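You operate a simulated robot arm through the tools that you are given. There is no shell and no other tool.

The job below is to be done with a simulated robot arm. You get a single attempt, and the scene is never put back.

## Task
Tidy up at the desk top. At the end: the grey wide gland from the teal mat is on the top of the green cabinet; the black tiny fan from the desk top is on the top of the green cabinet; two of the small bolts from the desk top are on the top of the green cabinet; whatever was shut is shut again. Leave all else as you found it, and nothing knocked over.

It is judged by the outcome, as a careful person would: the job done as asked, and still so three seconds after it is handed in. It fails if anything else is knocked over, pushed out of place, dropped, spilled or broken.

## Robot
A 6-joint arm with a two-finger gripper, fixed in place. Base frame: the origin is at the foot of the arm, x ahead of it, y to its left, z up; the work surface is at about z = 0.72. Lengths are in m, angles in degrees, forces in N, time in s.
With the tool pointing down near the work surface it reaches from about 0.36 to 0.68 m from the base axis. Its first joint turns from -66.0 to 66.0 degrees. Payload 2.45 kg.
The tool frame sits at the grasp point between the pads (the TCP): z along the fingers, y along the line on which they close. The tips reach 0.03 m beyond it. Largest opening 0.106 m; the body of the gripper starts 0.079 m behind the TCP.
Orientation is that of the tool frame in the base frame, as a unit quaternion [x, y, z, w]. With the fingers straight down and closing along the base's y, the tool's x points along the base's -x, its y along +y and its z along -z.

## Interface
- The arm moves only by the tool move_arm. Its argument "plan" is a list of rows, each a list of 7 numbers: the shift along the base's x, y, z in units of 400 mm (1.0 is 400 mm), then the turn, a rotation vector about the base's x, y, z in units of 120 degrees (1.0 is 120 degrees), then the opening, from 0 (shut) to 1 (fully open). In form: [[tx, ty, tz, rx, ry, rz, hand], ...]. A call has 1 to 20 rows; each row is the pose to reach, as a shift and turn from the pose commanded when the call began. A call with a number of a shift or a turn outside -1 to 1 is refused whole. Each row takes 0.2 s and may step no farther than 0.05 m and 8.6 degrees from the row before; otherwise, or with a gripper value out of range, the whole call is refused. A pose out of reach is approached as far as the arm can. The call stops where the force on the tool passes 40 N (or 10 N more than at its start, if that is more) or the arm is blocked; 0.2 s more then pass. The fingers move at their own pace (about 0.153 m/s each) and stop on an object; they squeeze with about 43 N. The grip force told is the motor's: it shows also when the fingers shut on nothing. Time passes only in rows, and 0.2 s behind the last, so rows that repeat a pose let the fingers close. It gives the time, the measured TCP pose, the force on the tool (base axes), the opening and the grip force at its end, in the units of the frame above (readings bear some noise), with the torque about the TCP (base axes, N m) and any sound that the robot's microphone picked up.
- Cameras (640 x 400 px; columns grow to the right, rows downward): "scene" is fixed at [0.052, 0.4227, 1.3809]; the picture's right is [-0.75, -0.66, 0.00], its down [-0.52, 0.59, -0.61] and it looks along [0.40, -0.46, -0.79] (base axes); focal length 214 px, centre (320, 200). "wrist" rides on the gripper at [0.076, -0.002, -0.106] in the tool frame; the picture's right is [0.02, 1.00, 0.00], its down [-0.78, 0.02, -0.62] and it looks along [-0.62, 0.01, 0.78] (tool axes); focal length 247 px, centre (320, 200). There is no depth. A picture from a camera that has moved, and an enlarged one, comes with that camera's place and axes in the base frame and with its lens.
- capture(camera): a new picture of that camera. The clock stands still meanwhile.
- zoom(camera, box): a new picture of the part [left, top, right, bottom] of that camera's present view, enlarged. The clock stands still meanwhile.
- close_job(): hands the job in; it is judged then, once.

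Places have to be worked out from the pictures, the camera data and where the tool is seen. Open the gripper and draw the arm clear of the work before you hand the job in, unless the task says otherwise.

The tools are called after ">>>" as name(argument=value, ...) on one line, values as JSON. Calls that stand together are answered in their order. move_arm: Moves the arm, as the interface text tells. Its arguments: {"type":"object","properties":{"plan":{"type":"array","items":{"type":"array","items":{"type":"number"}}}},"required":["plan"]} The other tools are called the same way: capture (camera) takes a picture; zoom (camera, box) takes an enlarged picture of a part of a camera's view; close_job () hands the job in.

At the start:

```text
time_s: 0.0
position: [0.4109, -0.0048, 1.302]
orientation: [0.0, 1.0, 0.001, 0.0]
wrist_force: [0.6, -0.6, 0.3]
ft_torque: [-0.04, 0.03, -0.03]
gripper_width: 0.1059
finger_force: 0.1
```

scene: 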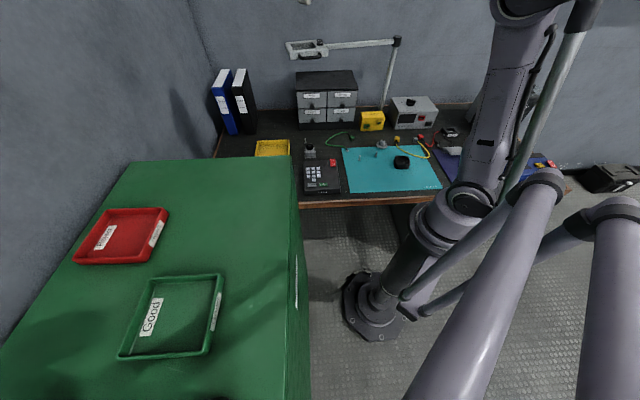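
wrist: 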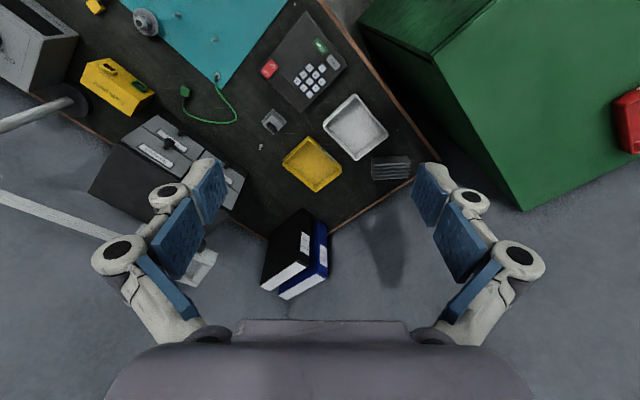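

I start by looking closer at the desk and the cabinet to identify the gland, the fan and the bolts.

>>> zoom(camera="scene", box=[330, 90, 490, 210])

>>> zoom(camera="scene", box=[210, 60, 370, 210])

>>> zoom(camera="wrist", box=[0, 0, 320, 200])

>>> zoom(camera="scene", box=[0, 140, 320, 400])

>>> zoom(camera="scene", box=[440, 80, 640, 220])

```text
3.33 times, centred on (410, 150) of scene
camera zoom: at [0.052, 0.4227, 1.3809], right [-0.75, -0.66, 0.0], down [-0.52, 0.59, -0.61], along [0.4, -0.46, -0.79], focal length 715 px, centre (20, 367)
```

zoom: 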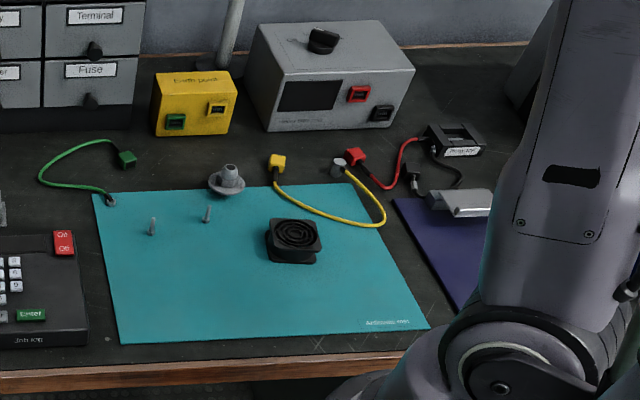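

```text
2.67 times, centred on (290, 135) of scene
camera zoom: at [0.052, 0.4227, 1.3809], right [-0.75, -0.66, 0.0], down [-0.52, 0.59, -0.61], along [0.4, -0.46, -0.79], focal length 572 px, centre (400, 373)
```

zoom: 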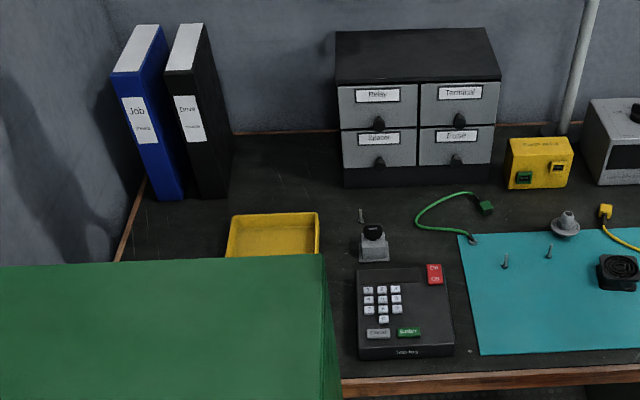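

```text
2.00 times, centred on (160, 100) of wrist
camera zoom: at [0.3333, -0.0074, 1.4077], right [-0.02, 1.0, 0.0], down [0.78, 0.02, 0.62], along [0.62, 0.01, -0.78], focal length 494 px, centre (640, 400)
```

zoom: 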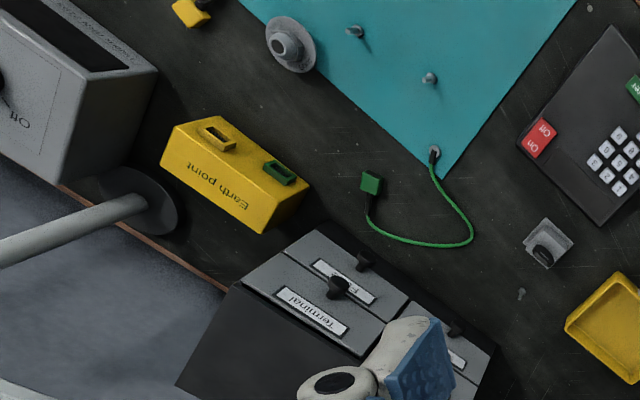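

```text
1.54 times, centred on (160, 270) of scene
camera zoom: at [0.052, 0.4227, 1.3809], right [-0.75, -0.66, 0.0], down [-0.52, 0.59, -0.61], along [0.4, -0.46, -0.79], focal length 330 px, centre (566, 92)
```

zoom: 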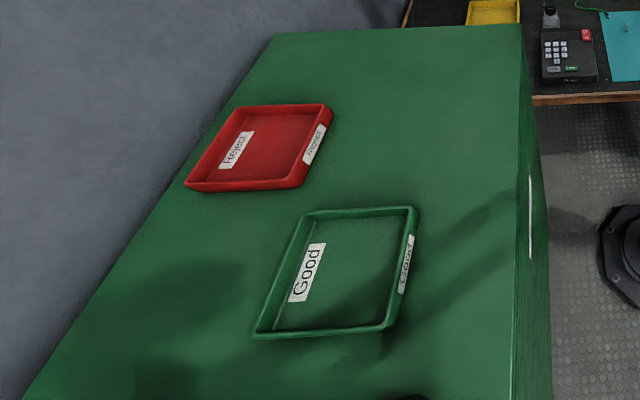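

```text
2.86 times, centred on (540, 150) of scene
camera zoom: at [0.052, 0.4227, 1.3809], right [-0.75, -0.66, 0.0], down [-0.52, 0.59, -0.61], along [0.4, -0.46, -0.79], focal length 613 px, centre (-309, 343)
```

zoom: 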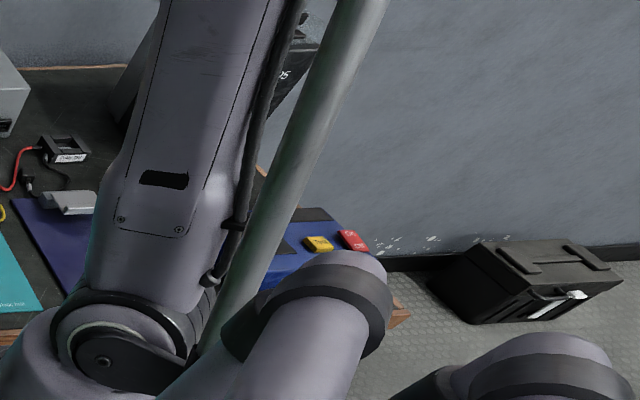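

The gland stands near (0.38, -0.41), the fan near (0.245, -0.345), and two bolts near (0.41, -0.26) and (0.37, -0.34). The cabinet top is at about z = 1.0. I swing over the mat, still high, for a close look.

>>> move_arm(plan=[[-0.009, -0.076, -0.05, 0, 0, -0.034, 1], [-0.018, -0.152, -0.1, 0, 0, -0.068, 1], [-0.027, -0.228, -0.15, 0, 0, -0.102, 1], [-0.036, -0.305, -0.2, 0, 0, -0.136, 1], [-0.045, -0.381, -0.25, 0, 0, -0.17, 1], [-0.055, -0.457, -0.3, 0, 0, -0.205, 1], [-0.064, -0.533, -0.35, 0, 0, -0.239, 1], [-0.073, -0.609, -0.4, 0, 0, -0.273, 1], [-0.082, -0.685, -0.45, 0, 0, -0.307, 1], [-0.091, -0.761, -0.5, 0, 0, -0.341, 1], [-0.1, -0.8375, -0.55, 0, 0, -0.375, 1], [-0.1, -0.8375, -0.65, 0, 0, -0.375, 1]])

>>> capture(camera="wrist")

>>> capture(camera="scene")

```text
time_s: 2.6
position: [0.3707, -0.3401, 1.04]
orientation: [0.383, 0.924, 0.0, 0.0]
wrist_force: [-0.9, -0.5, 0.4]
ft_torque: [-0.01, 0.05, 0.0]
gripper_width: 0.1061
finger_force: 0.1
```

```text
taken
camera wrist: at [0.3155, -0.2872, 1.1476], right [0.69, 0.72, 0.0], down [0.57, -0.54, 0.62], along [0.45, -0.43, -0.78], focal length 247 px, centre (320, 200)
```

wrist: 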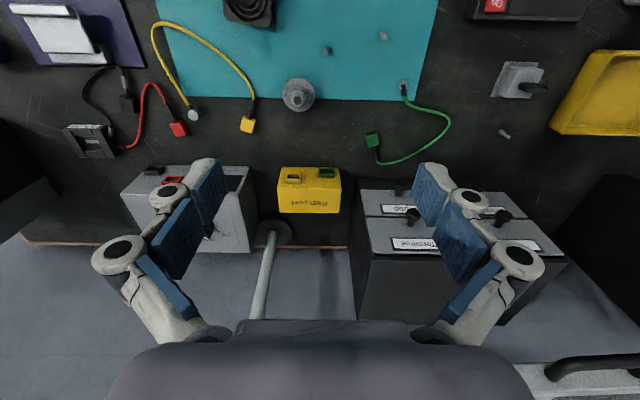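

```text
taken
```

scene: 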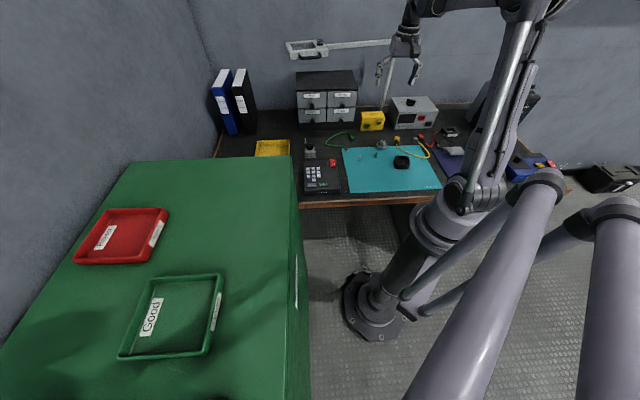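

The view shows the gland near (0.371, -0.389). I zoom in on each object from here.

>>> zoom(camera="wrist", box=[220, 0, 420, 125])

>>> zoom(camera="wrist", box=[440, 50, 600, 150])

>>> zoom(camera="wrist", box=[0, 0, 260, 180])

>>> zoom(camera="scene", box=[300, 110, 460, 210])

>>> zoom(camera="scene", box=[430, 110, 570, 200])

```text
3.20 times, centred on (320, 62) of wrist
camera zoom: at [0.3155, -0.2872, 1.1476], right [0.69, 0.72, 0.0], down [0.57, -0.54, 0.62], along [0.45, -0.43, -0.78], focal length 790 px, centre (320, 640)
```

zoom: 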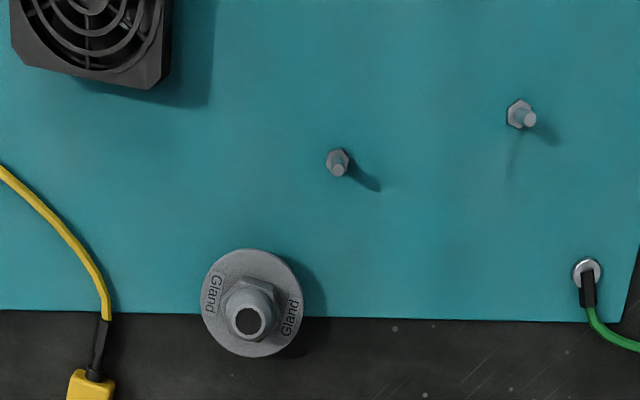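

```text
4.00 times, centred on (520, 100) of wrist
camera zoom: at [0.3155, -0.2872, 1.1476], right [0.69, 0.72, 0.0], down [0.57, -0.54, 0.62], along [0.45, -0.43, -0.78], focal length 988 px, centre (-480, 600)
```

zoom: 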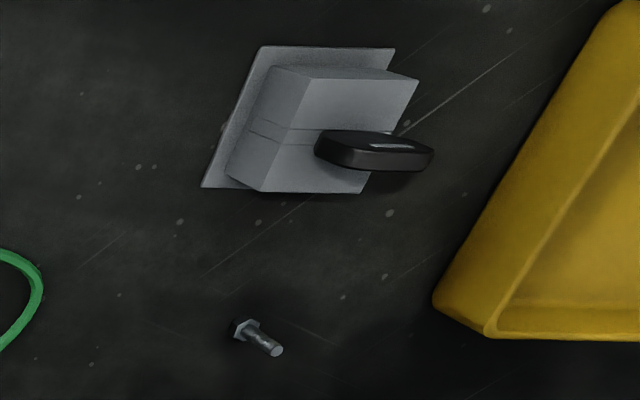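

```text
2.22 times, centred on (130, 90) of wrist
camera zoom: at [0.3155, -0.2872, 1.1476], right [0.69, 0.72, 0.0], down [0.57, -0.54, 0.62], along [0.45, -0.43, -0.78], focal length 549 px, centre (742, 444)
```

zoom: 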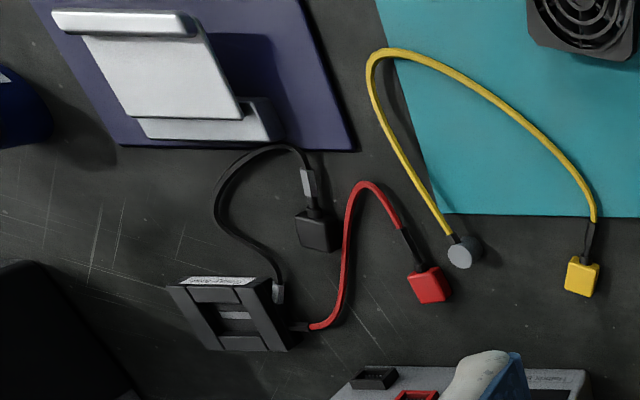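

```text
4.00 times, centred on (380, 160) of scene
camera zoom: at [0.052, 0.4227, 1.3809], right [-0.75, -0.66, 0.0], down [-0.52, 0.59, -0.61], along [0.4, -0.46, -0.79], focal length 858 px, centre (80, 360)
```

zoom: 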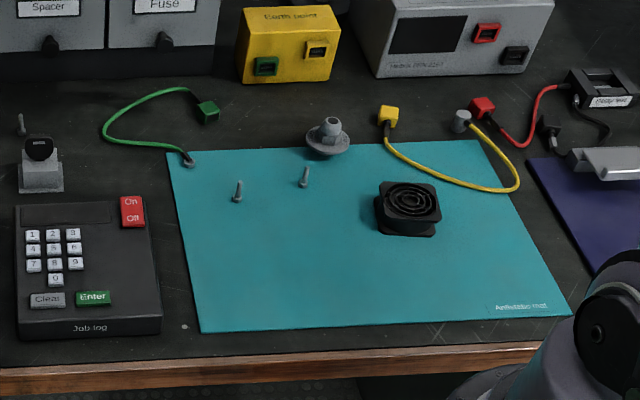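

```text
4.44 times, centred on (500, 155) of scene
camera zoom: at [0.052, 0.4227, 1.3809], right [-0.75, -0.66, 0.0], down [-0.52, 0.59, -0.61], along [0.4, -0.46, -0.79], focal length 953 px, centre (-480, 400)
```

zoom: 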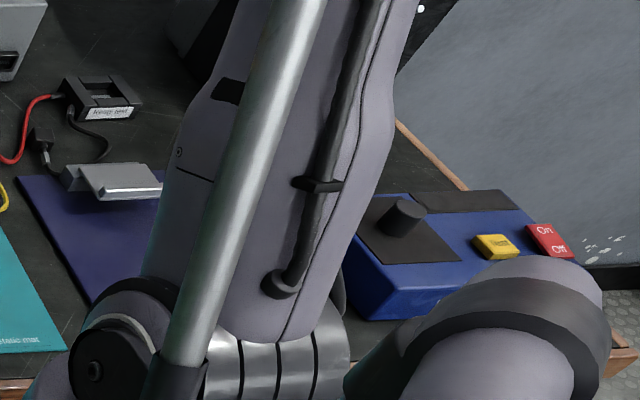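

All three bolts stand upright on their heads, the fan lies flat on the mat, and the gland stands on its flange. I come down over the gland for a closer look.

>>> move_arm(plan=[[0, -0.03, -0.12, 0, 0, -0.375, 1], [0, -0.06, -0.24, 0, 0, -0.375, 1], [0, -0.09, -0.35, 0, 0, -0.375, 1], [0, -0.12, -0.42, 0, 0, -0.375, 1]])

```text
refused: row 1 steps farther than a row can; nothing moved
```

The turn is counted from the pose at the start of the call, so I drop it and repeat.

>>> move_arm(plan=[[0, -0.03, -0.11, 0, 0, 0, 1], [0, -0.06, -0.22, 0, 0, 0, 1], [0, -0.09, -0.33, 0, 0, 0, 1], [0, -0.12, -0.42, 0, 0, 0, 1]])

>>> capture(camera="wrist")

>>> zoom(camera="wrist", box=[240, 90, 400, 190])

>>> zoom(camera="scene", box=[340, 100, 440, 170])

```text
time_s: 3.6
position: [0.371, -0.3886, 0.8732]
orientation: [0.383, 0.924, 0.0, -0.001]
wrist_force: [0.4, -1.0, 0.3]
ft_torque: [0.03, -0.01, 0.02]
gripper_width: 0.1059
finger_force: 0.1
```

```text
taken
camera wrist: at [0.3141, -0.3362, 0.9805], right [0.69, 0.72, 0.0], down [0.57, -0.54, 0.62], along [0.45, -0.43, -0.78], focal length 247 px, centre (320, 200)
```

wrist: 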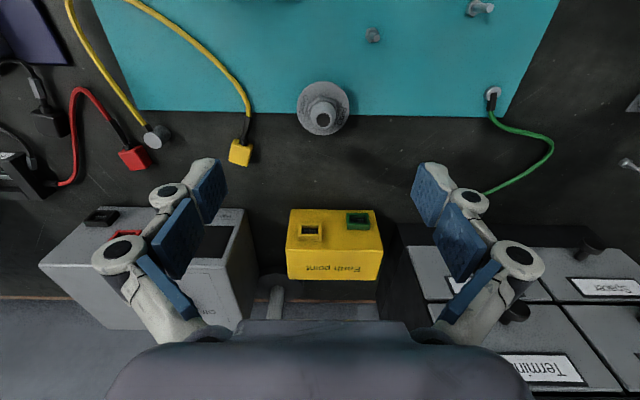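

```text
4.00 times, centred on (320, 140) of wrist
camera zoom: at [0.3141, -0.3362, 0.9805], right [0.69, 0.72, 0.0], down [0.57, -0.54, 0.62], along [0.45, -0.43, -0.78], focal length 988 px, centre (320, 440)
```

zoom: 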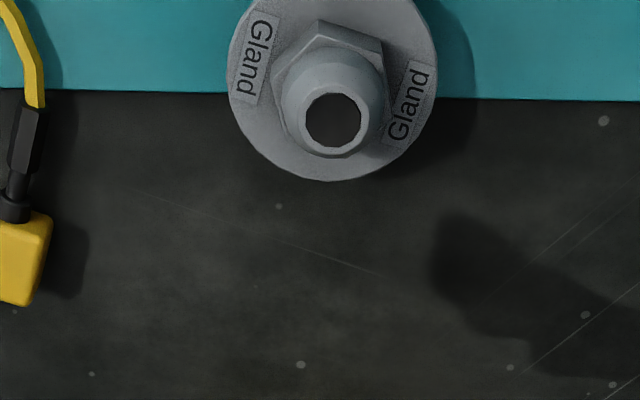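

```text
5.71 times, centred on (390, 135) of scene
camera zoom: at [0.052, 0.4227, 1.3809], right [-0.75, -0.66, 0.0], down [-0.52, 0.59, -0.61], along [0.4, -0.46, -0.79], focal length 1226 px, centre (-80, 571)
```

zoom: 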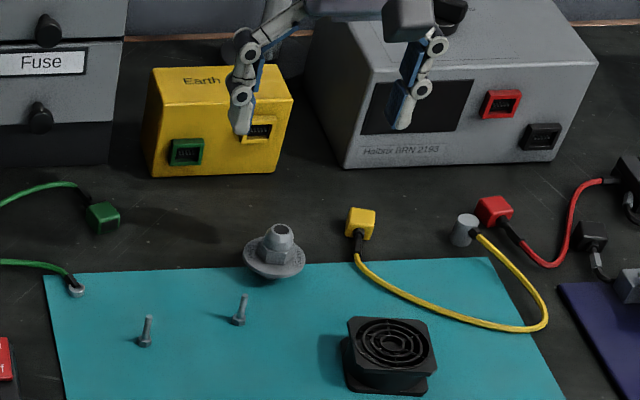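

The gland's centre is at about (0.377, -0.392) with its top near z = 0.757. Its hex flats face the fingers roughly. I narrow the gripper, come down to just above it and check the alignment.

>>> move_arm(plan=[[0.007, -0.004, -0.09, 0, 0, 0, 0.6], [0.014, -0.0085, -0.175, 0, 0, 0, 0.6], [0.014, -0.0085, -0.175, 0, 0, 0, 0.6]])

>>> capture(camera="wrist")

>>> zoom(camera="scene", box=[340, 100, 440, 170])

```text
time_s: 4.4
position: [0.3775, -0.3932, 0.8028]
orientation: [0.383, 0.924, 0.0, 0.0]
wrist_force: [0.0, 0.4, -0.3]
ft_torque: [0.01, 0.01, 0.01]
gripper_width: 0.0635
finger_force: 0.2
```

```text
taken
camera wrist: at [0.3213, -0.3396, 0.9102], right [0.69, 0.72, 0.0], down [0.57, -0.54, 0.62], along [0.45, -0.43, -0.78], focal length 247 px, centre (320, 200)
```

wrist: 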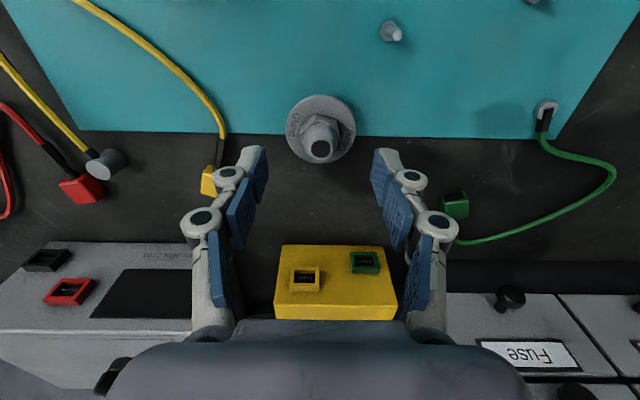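

```text
5.71 times, centred on (390, 135) of scene
camera zoom: at [0.052, 0.4227, 1.3809], right [-0.75, -0.66, 0.0], down [-0.52, 0.59, -0.61], along [0.4, -0.46, -0.79], focal length 1226 px, centre (-80, 571)
```

zoom: 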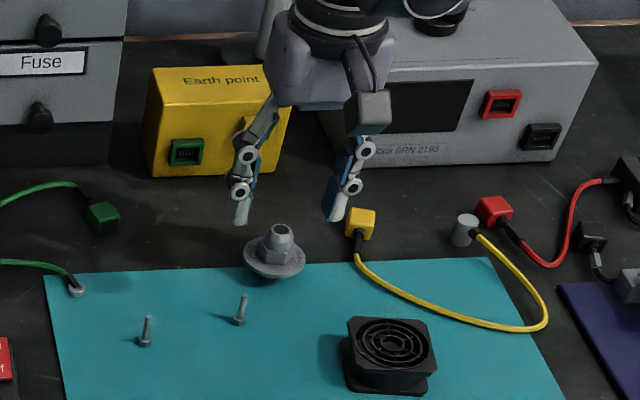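

The gland's tip projects exactly under the TCP in the wrist view. I go down so the tips end just above the flange, then close on the nut.

>>> move_arm(plan=[[0, 0, -0.05, 0, 0, 0, 0.6], [0, 0, -0.095, 0, 0, 0, 0.6], [0, 0, -0.095, 0, 0, 0, 0.4], [0, 0, -0.095, 0, 0, 0, 0.2], [0, 0, -0.095, 0, 0, 0, 0.1], [0, 0, -0.095, 0, 0, 0, 0.1]])

>>> capture(camera="wrist")

>>> zoom(camera="scene", box=[340, 100, 440, 170])

```text
time_s: 5.8
position: [0.3762, -0.3935, 0.7654]
orientation: [0.383, 0.924, 0.0, 0.0]
wrist_force: [0.7, -1.1, 8.7]
ft_torque: [0.03, -0.01, -0.01]
gripper_width: 0.0481
finger_force: 42.7
```

```text
taken
camera wrist: at [0.3206, -0.3401, 0.8727], right [0.69, 0.72, 0.0], down [0.57, -0.54, 0.62], along [0.45, -0.43, -0.78], focal length 247 px, centre (320, 200)
```

wrist: 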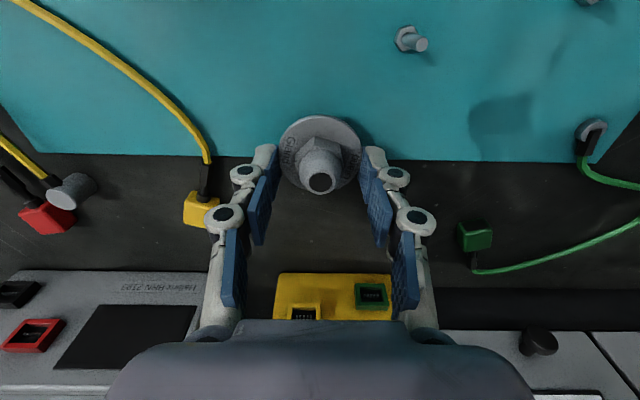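

```text
5.71 times, centred on (390, 135) of scene
camera zoom: at [0.0519, 0.4228, 1.3809], right [-0.75, -0.66, 0.0], down [-0.52, 0.59, -0.61], along [0.4, -0.46, -0.79], focal length 1226 px, centre (-80, 571)
```

zoom: 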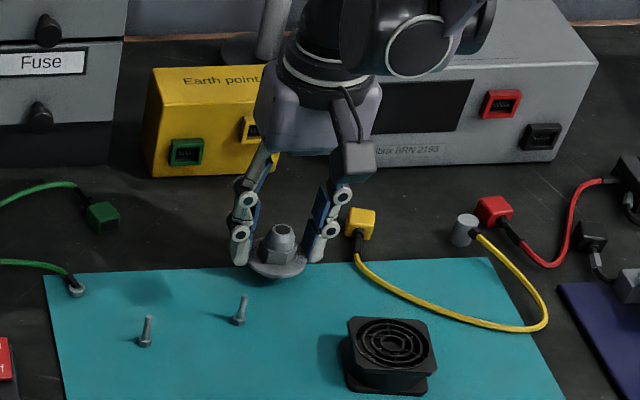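

The fingers stopped at 0.048 m, which looks like the flange rim rather than the nut, with 9 N pushing upward. I look closer before deciding.

>>> zoom(camera="wrist", box=[230, 100, 410, 212])

>>> zoom(camera="scene", box=[365, 128, 405, 153])

```text
3.56 times, centred on (320, 156) of wrist
camera zoom: at [0.3206, -0.3401, 0.8727], right [0.69, 0.72, 0.0], down [0.57, -0.54, 0.62], along [0.45, -0.43, -0.78], focal length 878 px, centre (320, 356)
```

zoom: 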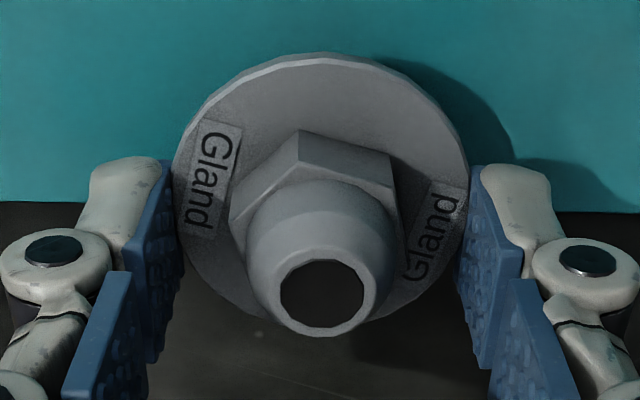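

```text
16.00 times, centred on (385, 140) of scene
camera zoom: at [0.0519, 0.4228, 1.3809], right [-0.75, -0.66, 0.0], down [-0.52, 0.59, -0.61], along [0.4, -0.46, -0.79], focal length 3432 px, centre (-720, 1152)
```

zoom: 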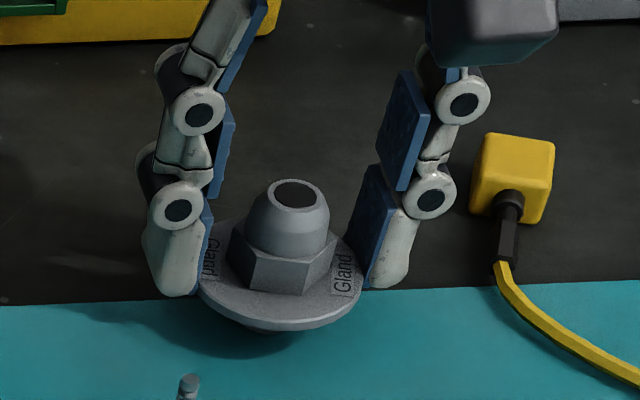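

The flange sits raised on a lower collar, and the pads hold its rim squarely on both sides. I lift it a little and check the hold.

>>> move_arm(plan=[[0, 0, 0.01, 0, 0, 0, 0.1], [0, 0, 0.03, 0, 0, 0, 0.1], [0, 0, 0.06, 0, 0, 0, 0.1], [0, 0, 0.1, 0, 0, 0, 0.1]])

>>> zoom(camera="wrist", box=[230, 100, 410, 212])

>>> zoom(camera="scene", box=[360, 110, 424, 150])

```text
time_s: 6.8
position: [0.3764, -0.3923, 0.8044]
orientation: [0.383, 0.924, 0.0, 0.0]
wrist_force: [1.0, -0.3, 0.2]
ft_torque: [0.03, 0.02, 0.01]
gripper_width: 0.0482
finger_force: 43.5
```

```text
3.56 times, centred on (320, 156) of wrist
camera zoom: at [0.3201, -0.3394, 0.9119], right [0.69, 0.72, 0.0], down [0.57, -0.54, 0.62], along [0.45, -0.43, -0.78], focal length 878 px, centre (320, 356)
```

zoom: 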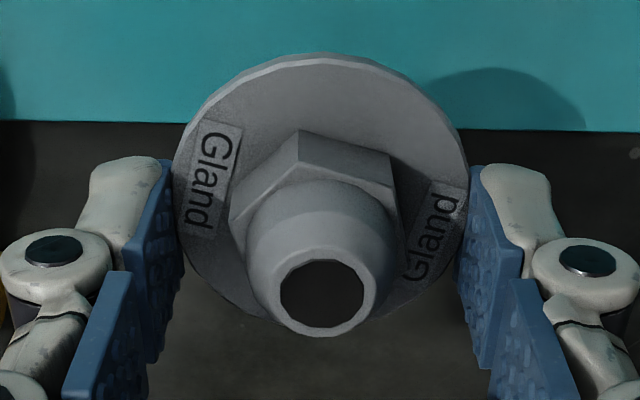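

```text
10.00 times, centred on (392, 130) of scene
camera zoom: at [0.052, 0.4227, 1.3809], right [-0.75, -0.66, 0.0], down [-0.52, 0.59, -0.61], along [0.4, -0.46, -0.79], focal length 2145 px, centre (-400, 900)
```

zoom: 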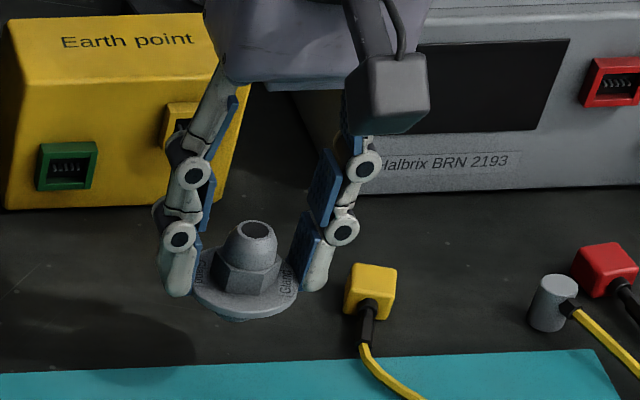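

The gland is firmly held (width still 0.048, no tilt). I raise it and swing around toward the cabinet at height.

>>> move_arm(plan=[[0, 0, 0.12, 0, 0, 0, 0.1], [0, 0, 0.24, 0, 0, 0, 0.1], [0, 0, 0.36, 0, 0, 0, 0.1], [0, 0, 0.48, 0, 0, 0, 0.1], [0, 0.09, 0.526, 0, 0, 0.05, 0.1], [0, 0.18, 0.573, 0, 0, 0.1, 0.1], [0, 0.27, 0.619, 0, 0, 0.15, 0.1], [0, 0.36, 0.665, 0, 0, 0.2, 0.1], [0, 0.45, 0.712, 0, 0, 0.25, 0.1], [0, 0.54, 0.758, 0, 0, 0.3, 0.1], [0, 0.63, 0.804, 0, 0, 0.35, 0.1], [0, 0.72, 0.851, 0, 0, 0.4, 0.1], [0, 0.81, 0.897, 0, 0, 0.45, 0.1], [0, 0.9, 0.944, 0, 0, 0.5, 0.1], [0, 0.99, 0.99, 0, 0, 0.55, 0.1]])

>>> capture(camera="wrist")

>>> capture(camera="scene")

```text
time_s: 10.0
position: [0.3772, 0.0052, 1.2004]
orientation: [-0.183, 0.983, 0.0, -0.001]
wrist_force: [0.5, -0.4, 0.2]
ft_torque: [0.0, 0.01, 0.0]
gripper_width: 0.0478
finger_force: 43.2
```

```text
taken
camera wrist: at [0.3049, -0.0246, 1.3076], right [-0.38, 0.92, 0.0], down [0.72, 0.3, 0.62], along [0.57, 0.24, -0.78], focal length 247 px, centre (320, 200)
```

wrist: 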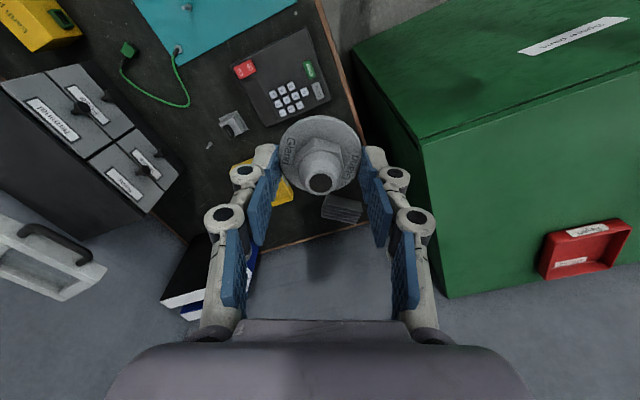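

```text
taken
```

scene: 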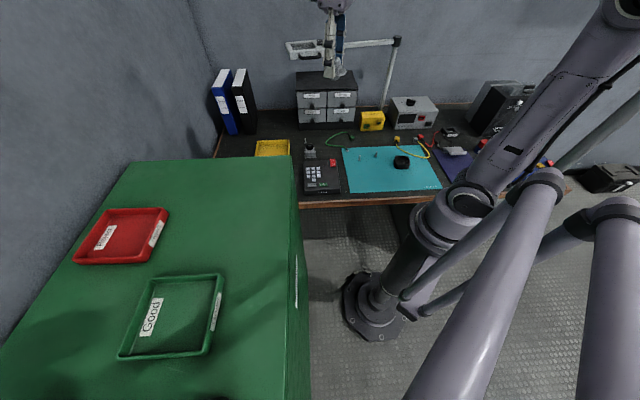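

The cabinet's near corner triangulates to about (0.383, 0.159) with its top at z of about 1.00 to 1.02. I carry the gland over the free area near (0.40, 0.33), at z = 1.16.

>>> move_arm(plan=[[0.007, 0.1, 0, 0, 0, 0.02, 0.1], [0.014, 0.2, 0, 0, 0, 0.04, 0.1], [0.021, 0.3, 0, 0, 0, 0.06, 0.1], [0.028, 0.4, 0, 0, 0, 0.08, 0.1], [0.035, 0.5, 0, 0, 0, 0.1, 0.1], [0.042, 0.6, -0.02, 0, 0, 0.12, 0.1], [0.05, 0.7, -0.05, 0, 0, 0.14, 0.1], [0.057, 0.8125, -0.1, 0, 0, 0.16, 0.1]])

>>> capture(camera="wrist")

>>> capture(camera="scene")

```text
time_s: 11.8
position: [0.3997, 0.3288, 1.1599]
orientation: [-0.343, 0.939, 0.0, 0.0]
wrist_force: [-0.2, 0.3, -0.2]
ft_torque: [-0.03, -0.02, 0.0]
gripper_width: 0.0479
finger_force: 42.9
```

```text
taken
camera wrist: at [0.3409, 0.2777, 1.2675], right [-0.66, 0.75, 0.0], down [0.59, 0.52, 0.62], along [0.47, 0.41, -0.78], focal length 247 px, centre (320, 200)
```

wrist: 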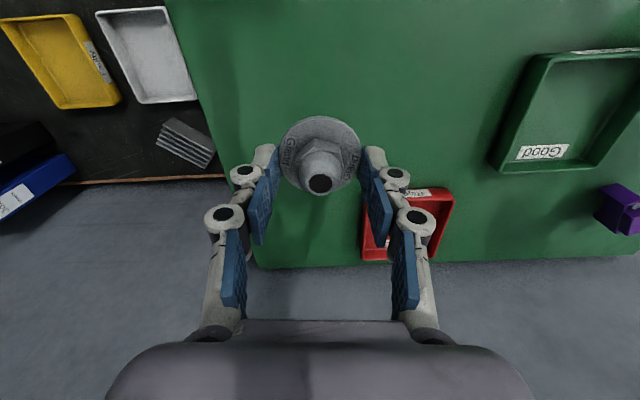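

```text
taken
```

scene: 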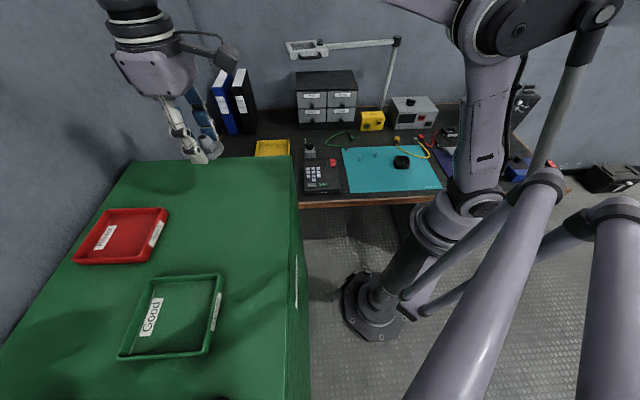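

The surface below is clear, about 0.12 m from the near edge and well away from the trays. I lower the gland close to the top.

>>> move_arm(plan=[[0, 0, -0.08, 0, 0, 0, 0.1], [0, 0, -0.16, 0, 0, 0, 0.1], [0, 0, -0.21, 0, 0, 0, 0.1]])

>>> zoom(camera="scene", box=[160, 120, 288, 200])

>>> capture(camera="wrist")

```text
time_s: 12.6
position: [0.3985, 0.3295, 1.0765]
orientation: [-0.344, 0.939, 0.0, -0.001]
wrist_force: [0.1, -0.6, -0.8]
ft_torque: [-0.04, 0.01, 0.01]
gripper_width: 0.0476
finger_force: 42.8
```

```text
5.00 times, centred on (224, 160) of scene
camera zoom: at [0.052, 0.4227, 1.3809], right [-0.75, -0.66, 0.0], down [-0.52, 0.59, -0.61], along [0.4, -0.46, -0.79], focal length 1072 px, centre (800, 400)
```

zoom: 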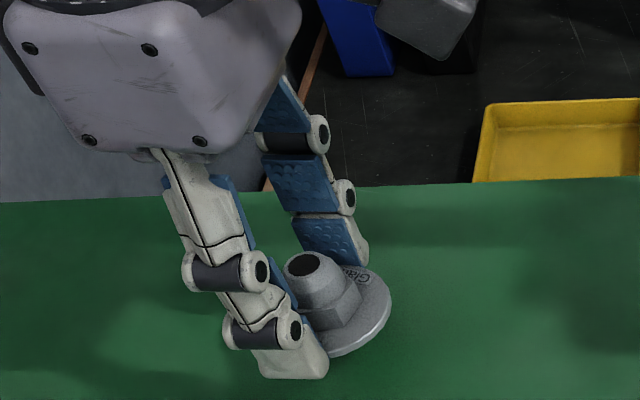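

```text
taken
camera wrist: at [0.3406, 0.2773, 1.1834], right [-0.66, 0.75, 0.0], down [0.59, 0.52, 0.62], along [0.47, 0.41, -0.78], focal length 247 px, centre (320, 200)
```

wrist: 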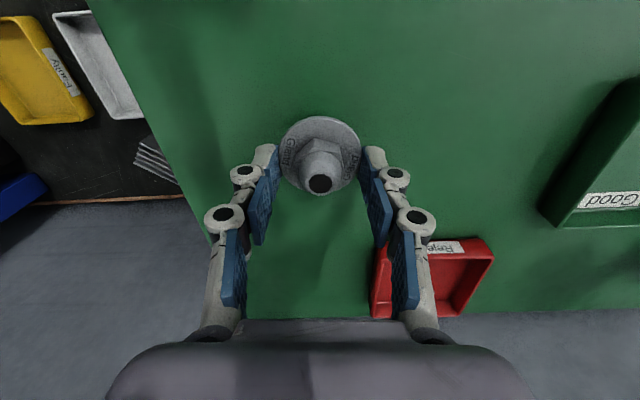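

It is now about 2–3 cm above the surface. I go down in small steps while watching the force.

>>> move_arm(plan=[[0, 0, -0.0125, 0, 0, 0, 0.1], [0, 0, -0.025, 0, 0, 0, 0.1], [0, 0, -0.0325, 0, 0, 0, 0.1], [0, 0, -0.04, 0, 0, 0, 0.1]])

>>> zoom(camera="scene", box=[190, 145, 254, 185])

```text
time_s: 13.6
position: [0.3997, 0.3298, 1.0604]
orientation: [-0.344, 0.939, 0.0, 0.001]
wrist_force: [-0.1, 0.5, -0.1]
ft_torque: [0.02, 0.02, 0.02]
gripper_width: 0.0479
finger_force: 43.1
```

```text
10.00 times, centred on (222, 165) of scene
camera zoom: at [0.052, 0.4227, 1.3809], right [-0.75, -0.66, 0.0], down [-0.52, 0.59, -0.61], along [0.4, -0.46, -0.79], focal length 2145 px, centre (1300, 550)
```

zoom: 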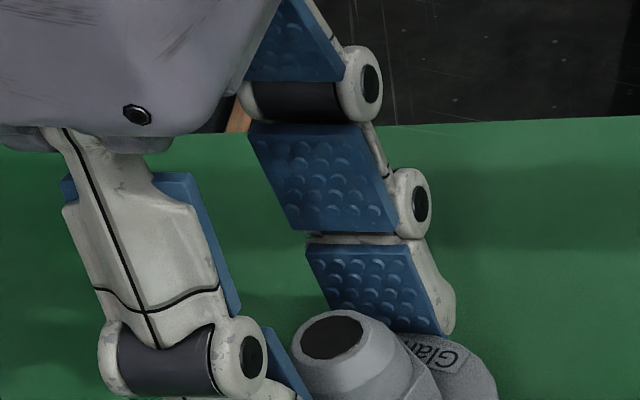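

No contact yet at z = 1.060. I continue with 2 mm steps.

>>> move_arm(plan=[[0, 0, -0.005, 0, 0, 0, 0.1], [0, 0, -0.01, 0, 0, 0, 0.1], [0, 0, -0.015, 0, 0, 0, 0.1]])

>>> zoom(camera="scene", box=[190, 155, 270, 205])

```text
time_s: 14.4
position: [0.3992, 0.3296, 1.0553]
orientation: [-0.344, 0.939, 0.0, 0.0]
wrist_force: [1.0, 1.4, 33.4]
ft_torque: [0.0, 0.05, 0.02]
gripper_width: 0.048
finger_force: 43.3
```

```text
8.00 times, centred on (230, 180) of scene
camera zoom: at [0.0516, 0.4224, 1.381], right [-0.75, -0.66, 0.0], down [-0.52, 0.59, -0.61], along [0.4, -0.46, -0.79], focal length 1716 px, centre (1040, 360)
```

zoom: 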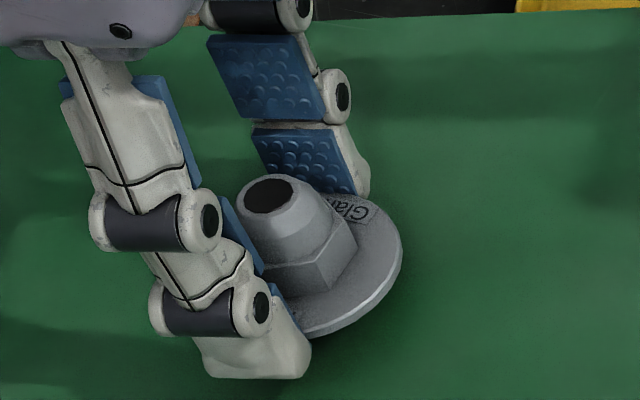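

Contact at z of about 1.055, which puts the cabinet top near 1.012. I relieve the pressure by 1 mm, then open and rise straight up.

>>> move_arm(plan=[[0, 0, 0.003, 0, 0, 0, 0.1], [0, 0, 0.003, 0, 0, 0, 0.5], [0, 0, 0.003, 0, 0, 0, 0.7], [0, 0, 0.003, 0, 0, 0, 0.7], [0, 0, 0.05, 0, 0, 0, 0.7], [0, 0, 0.12, 0, 0, 0, 0.7], [0, 0, 0.22, 0, 0, 0, 0.7], [0, 0, 0.32, 0, 0, 0, 0.7]])

>>> capture(camera="wrist")

>>> zoom(camera="scene", box=[160, 140, 288, 220])

```text
time_s: 16.2
position: [0.3995, 0.3297, 1.183]
orientation: [-0.344, 0.939, 0.0, 0.0]
wrist_force: [0.2, 0.1, 0.2]
ft_torque: [0.03, -0.01, 0.0]
gripper_width: 0.0744
finger_force: 0.1
```

```text
taken
camera wrist: at [0.3411, 0.2782, 1.2902], right [-0.66, 0.75, 0.0], down [0.59, 0.52, 0.62], along [0.47, 0.41, -0.78], focal length 247 px, centre (320, 200)
```

wrist: 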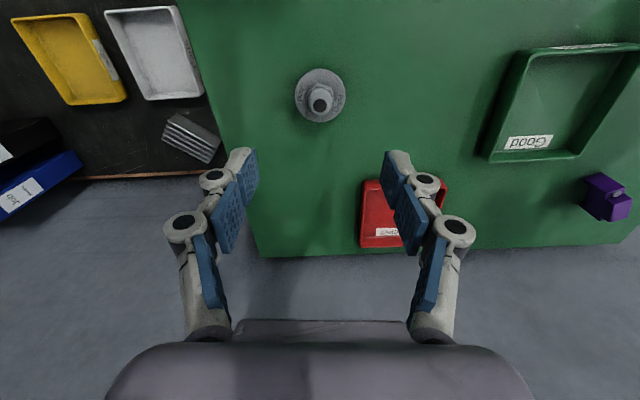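

```text
5.00 times, centred on (224, 180) of scene
camera zoom: at [0.0519, 0.4227, 1.3809], right [-0.75, -0.66, 0.0], down [-0.52, 0.59, -0.61], along [0.4, -0.46, -0.79], focal length 1072 px, centre (800, 300)
```

zoom: 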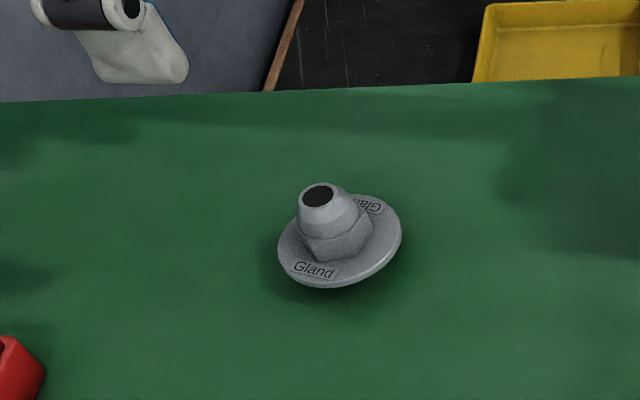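

The gland stands upright on the cabinet top. I swing back toward the mat for the fan.

>>> move_arm(plan=[[0, -0.09, 0, 0, 0, -0.05, 0.9], [0, -0.18, 0, 0, 0, -0.1, 0.9], [0, -0.27, 0, 0, 0, -0.15, 0.9], [0, -0.36, 0, 0, 0, -0.2, 0.9], [0, -0.45, 0, 0, 0, -0.25, 0.9], [0, -0.54, 0, 0, 0, -0.3, 0.9], [0, -0.63, 0, 0, 0, -0.35, 0.9], [0, -0.72, 0, 0, 0, -0.4, 0.9], [0, -0.81, 0, 0, 0, -0.45, 0.9], [0, -0.9, 0, 0, 0, -0.5, 0.9], [0, -0.99, 0, 0, 0, -0.55, 0.9]])

>>> move_arm(plan=[[-0.034, -0.073, -0.06, 0, 0, -0.02, 1], [-0.069, -0.147, -0.12, 0, 0, -0.04, 1], [-0.103, -0.22, -0.18, 0, 0, -0.06, 1], [-0.137, -0.293, -0.24, 0, 0, -0.08, 1], [-0.172, -0.367, -0.31, 0, 0, -0.1, 1], [-0.206, -0.44, -0.38, 0, 0, -0.12, 1], [-0.24, -0.513, -0.45, 0, 0, -0.14, 1], [-0.275, -0.587, -0.52, 0, 0, -0.16, 1], [-0.31, -0.66, -0.58, 0, 0, -0.18, 1]])

>>> capture(camera="wrist")

>>> capture(camera="scene")

```text
time_s: 18.6
position: [0.3992, -0.0665, 1.1812]
orientation: [0.224, 0.975, -0.001, 0.0]
wrist_force: [0.7, 0.5, -0.2]
ft_torque: [0.04, -0.01, 0.03]
gripper_width: 0.0954
finger_force: 0.1
```

```text
time_s: 20.6
position: [0.2744, -0.3311, 0.9499]
orientation: [0.402, 0.916, 0.0, -0.001]
wrist_force: [-0.7, -0.3, 0.9]
ft_torque: [0.03, -0.02, -0.04]
gripper_width: 0.1059
finger_force: 0.1
```

```text
taken
camera wrist: at [0.2213, -0.2757, 1.0577], right [0.72, 0.69, 0.0], down [0.54, -0.56, 0.62], along [0.43, -0.45, -0.78], focal length 247 px, centre (320, 200)
```

wrist: 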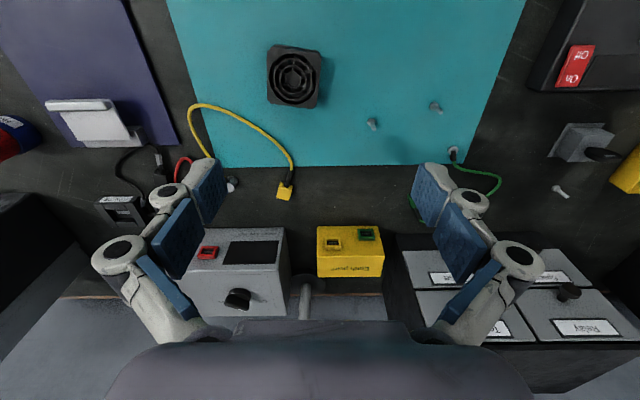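

```text
taken
```

scene: 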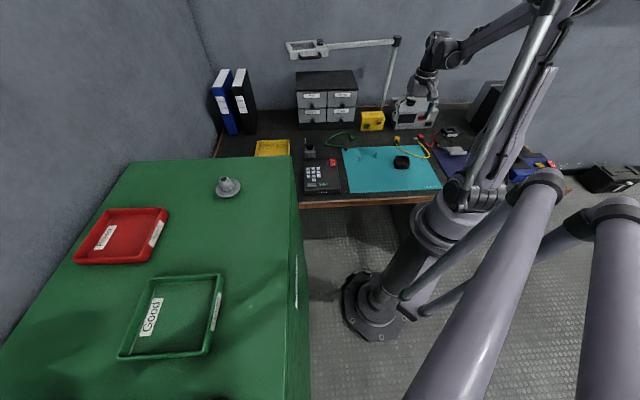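

The fan's top centre is near (0.245, -0.347). I zoom in to get its orientation and height.

>>> zoom(camera="wrist", box=[243, 30, 343, 120])

>>> zoom(camera="scene", box=[370, 140, 434, 180])

```text
4.44 times, centred on (293, 75) of wrist
camera zoom: at [0.2213, -0.2757, 1.0577], right [0.72, 0.69, 0.0], down [0.54, -0.56, 0.62], along [0.43, -0.45, -0.78], focal length 1098 px, centre (440, 756)
```

zoom: 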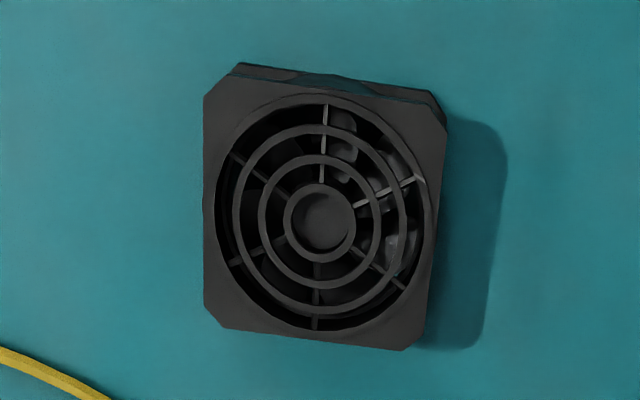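

```text
10.00 times, centred on (402, 160) of scene
camera zoom: at [0.052, 0.4227, 1.3809], right [-0.75, -0.66, 0.0], down [-0.52, 0.59, -0.61], along [0.4, -0.46, -0.79], focal length 2145 px, centre (-500, 600)
```

zoom: 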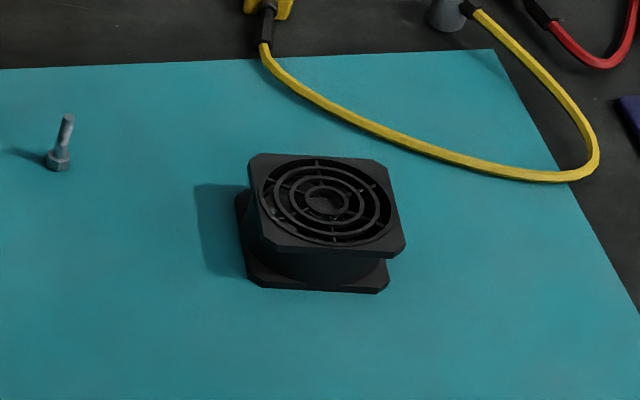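

The fan is about 6 cm square and 2.7 cm high, centred near (0.246, -0.347), with sides at about 37°. I line up the gripper with it and go to z = 0.83 to check.

>>> move_arm(plan=[[-0.018, -0.01, -0.075, 0, 0, -0.012, 0.85], [-0.036, -0.02, -0.15, 0, 0, -0.024, 0.85], [-0.054, -0.03, -0.225, 0, 0, -0.036, 0.85], [-0.071, -0.04, -0.3, 0, 0, -0.048, 0.85]])

>>> capture(camera="wrist")

>>> zoom(camera="scene", box=[350, 110, 446, 170])

```text
time_s: 21.6
position: [0.2462, -0.3474, 0.8307]
orientation: [0.448, 0.894, 0.0, 0.0]
wrist_force: [0.4, -0.2, -0.1]
ft_torque: [0.01, 0.0, -0.01]
gripper_width: 0.0898
finger_force: 0.0
```

```text
taken
camera wrist: at [0.1986, -0.2876, 0.9381], right [0.79, 0.62, 0.0], down [0.48, -0.62, 0.62], along [0.38, -0.49, -0.78], focal length 247 px, centre (320, 200)
```

wrist: 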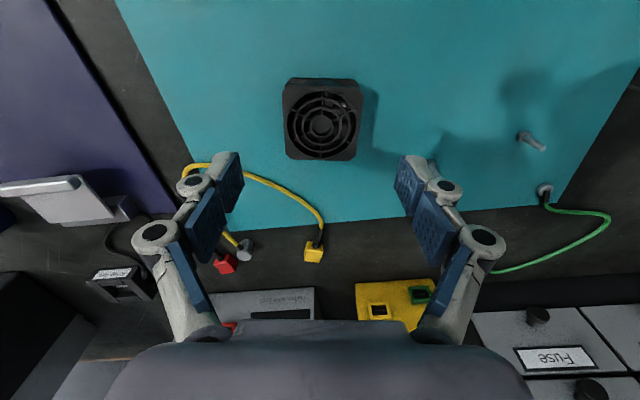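

```text
6.67 times, centred on (398, 140) of scene
camera zoom: at [0.052, 0.4227, 1.3809], right [-0.75, -0.66, 0.0], down [-0.52, 0.59, -0.61], along [0.4, -0.46, -0.79], focal length 1430 px, centre (-200, 600)
```

zoom: 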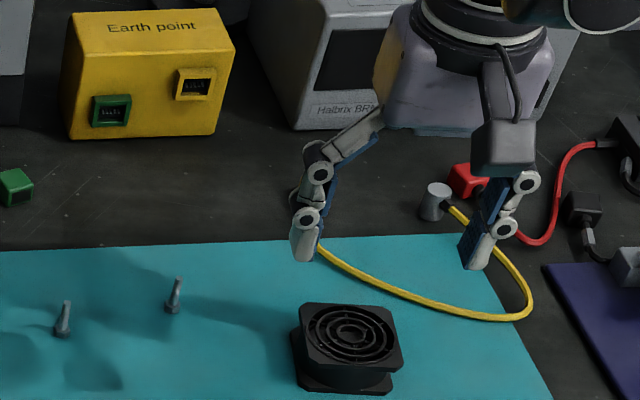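

Centring across the fingers is right; I shift about 4 mm back toward the base, descend to 0.753 and close on the fan.

>>> move_arm(plan=[[-0.006, 0.008, -0.08, 0, 0, 0, 0.85], [-0.006, 0.008, -0.16, 0, 0, 0, 0.85], [-0.006, 0.008, -0.19, 0, 0, 0, 0.85], [-0.006, 0.008, -0.19, 0, 0, 0, 0.6], [-0.006, 0.008, -0.19, 0, 0, 0, 0.4], [-0.006, 0.008, -0.19, 0, 0, 0, 0.3], [-0.006, 0.008, -0.19, 0, 0, 0, 0.3]])

>>> capture(camera="wrist")

>>> zoom(camera="scene", box=[370, 130, 434, 170])

```text
time_s: 23.2
position: [0.2434, -0.3432, 0.7543]
orientation: [0.447, 0.894, 0.0, 0.0]
wrist_force: [-0.4, 0.2, 0.2]
ft_torque: [0.04, 0.02, 0.02]
gripper_width: 0.059
finger_force: 42.8
```

```text
taken
camera wrist: at [0.1956, -0.2835, 0.8623], right [0.79, 0.62, 0.0], down [0.48, -0.62, 0.62], along [0.38, -0.49, -0.78], focal length 247 px, centre (320, 200)
```

wrist: 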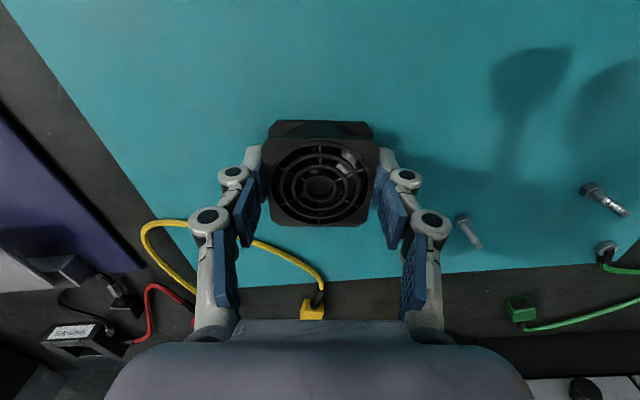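

```text
10.00 times, centred on (402, 150) of scene
camera zoom: at [0.052, 0.4227, 1.3809], right [-0.75, -0.66, 0.0], down [-0.52, 0.59, -0.61], along [0.4, -0.46, -0.79], focal length 2145 px, centre (-500, 700)
```

zoom: 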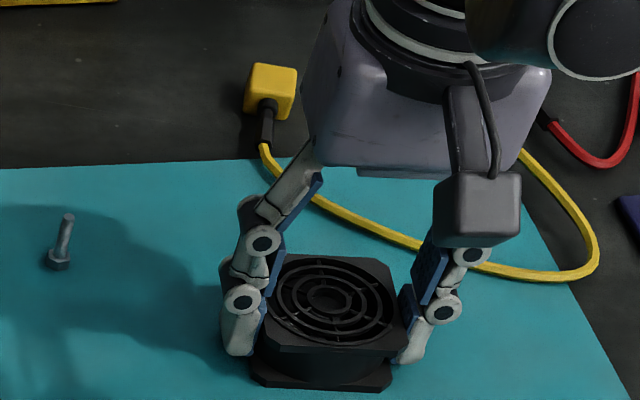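

The fan is gripped squarely (0.059 m). I lift, then carry it up and round toward the cabinet.

>>> move_arm(plan=[[0, 0, 0.02, 0, 0, 0, 0.3], [0, 0, 0.1, 0, 0, 0, 0.3], [0, 0, 0.2, 0, 0, 0, 0.3], [0, 0, 0.3, 0, 0, 0, 0.3], [0, 0, 0.4, 0, 0, 0, 0.3], [0.027, 0.09, 0.454, 0, 0, 0.05, 0.3], [0.054, 0.18, 0.507, 0, 0, 0.1, 0.3], [0.081, 0.27, 0.561, 0, 0, 0.15, 0.3], [0.108, 0.36, 0.615, 0, 0, 0.2, 0.3], [0.135, 0.45, 0.668, 0, 0, 0.25, 0.3], [0.162, 0.54, 0.722, 0, 0, 0.3, 0.3], [0.189, 0.63, 0.776, 0, 0, 0.35, 0.3], [0.216, 0.72, 0.83, 0, 0, 0.4, 0.3], [0.243, 0.81, 0.883, 0, 0, 0.45, 0.3], [0.27, 0.9, 0.937, 0, 0, 0.5, 0.3], [0.3, 0.99, 0.99, 0, 0, 0.55, 0.3]])

>>> capture(camera="wrist")

```text
time_s: 26.6
position: [0.3635, 0.0528, 1.1502]
orientation: [-0.112, 0.994, 0.0, 0.0]
wrist_force: [0.2, -1.3, -1.1]
ft_torque: [0.0, 0.01, -0.03]
gripper_width: 0.0587
finger_force: 42.9
```

```text
taken
camera wrist: at [0.2889, 0.0337, 1.2573], right [-0.24, 0.97, 0.0], down [0.76, 0.19, 0.62], along [0.6, 0.15, -0.78], focal length 247 px, centre (320, 200)
```

wrist: 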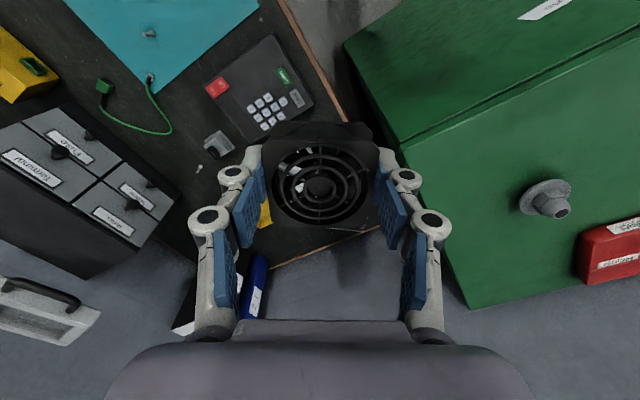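

The fan is steady in the grip. I bring it over the free spot at about (0.315, 0.32), clear of the gland and trays.

>>> move_arm(plan=[[-0.017, 0.095, 0, 0, 0, 0.032, 0.3], [-0.034, 0.19, 0, 0, 0, 0.064, 0.3], [-0.052, 0.286, 0, 0, 0, 0.096, 0.3], [-0.069, 0.381, 0, 0, 0, 0.128, 0.3], [-0.086, 0.477, 0, 0, 0, 0.16, 0.3], [-0.104, 0.572, 0, 0, 0, 0.192, 0.3], [-0.121, 0.668, 0, 0, 0, 0.225, 0.3], [-0.121, 0.668, -0.1, 0, 0, 0.225, 0.3]])

>>> capture(camera="wrist")

>>> capture(camera="scene")

```text
time_s: 28.4
position: [0.3156, 0.3201, 1.1101]
orientation: [-0.341, 0.94, 0.001, 0.0]
wrist_force: [-0.4, 0.1, 0.2]
ft_torque: [0.01, -0.02, 0.02]
gripper_width: 0.0586
finger_force: 42.7
```

```text
taken
camera wrist: at [0.2573, 0.2693, 1.2177], right [-0.66, 0.75, 0.0], down [0.59, 0.52, 0.62], along [0.47, 0.41, -0.78], focal length 247 px, centre (320, 200)
```

wrist: 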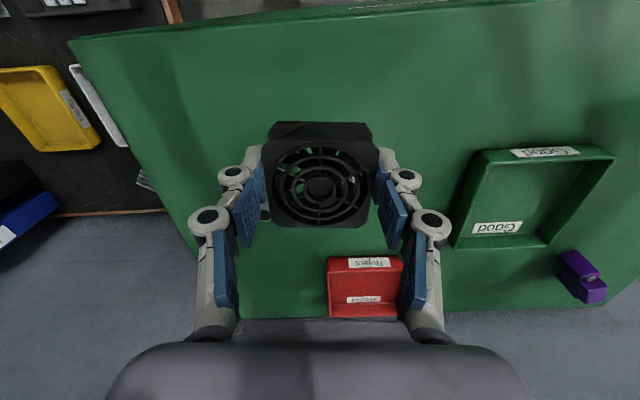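

```text
taken
```

scene: 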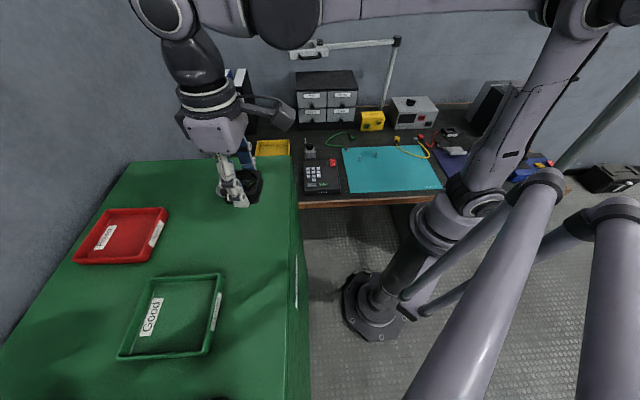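

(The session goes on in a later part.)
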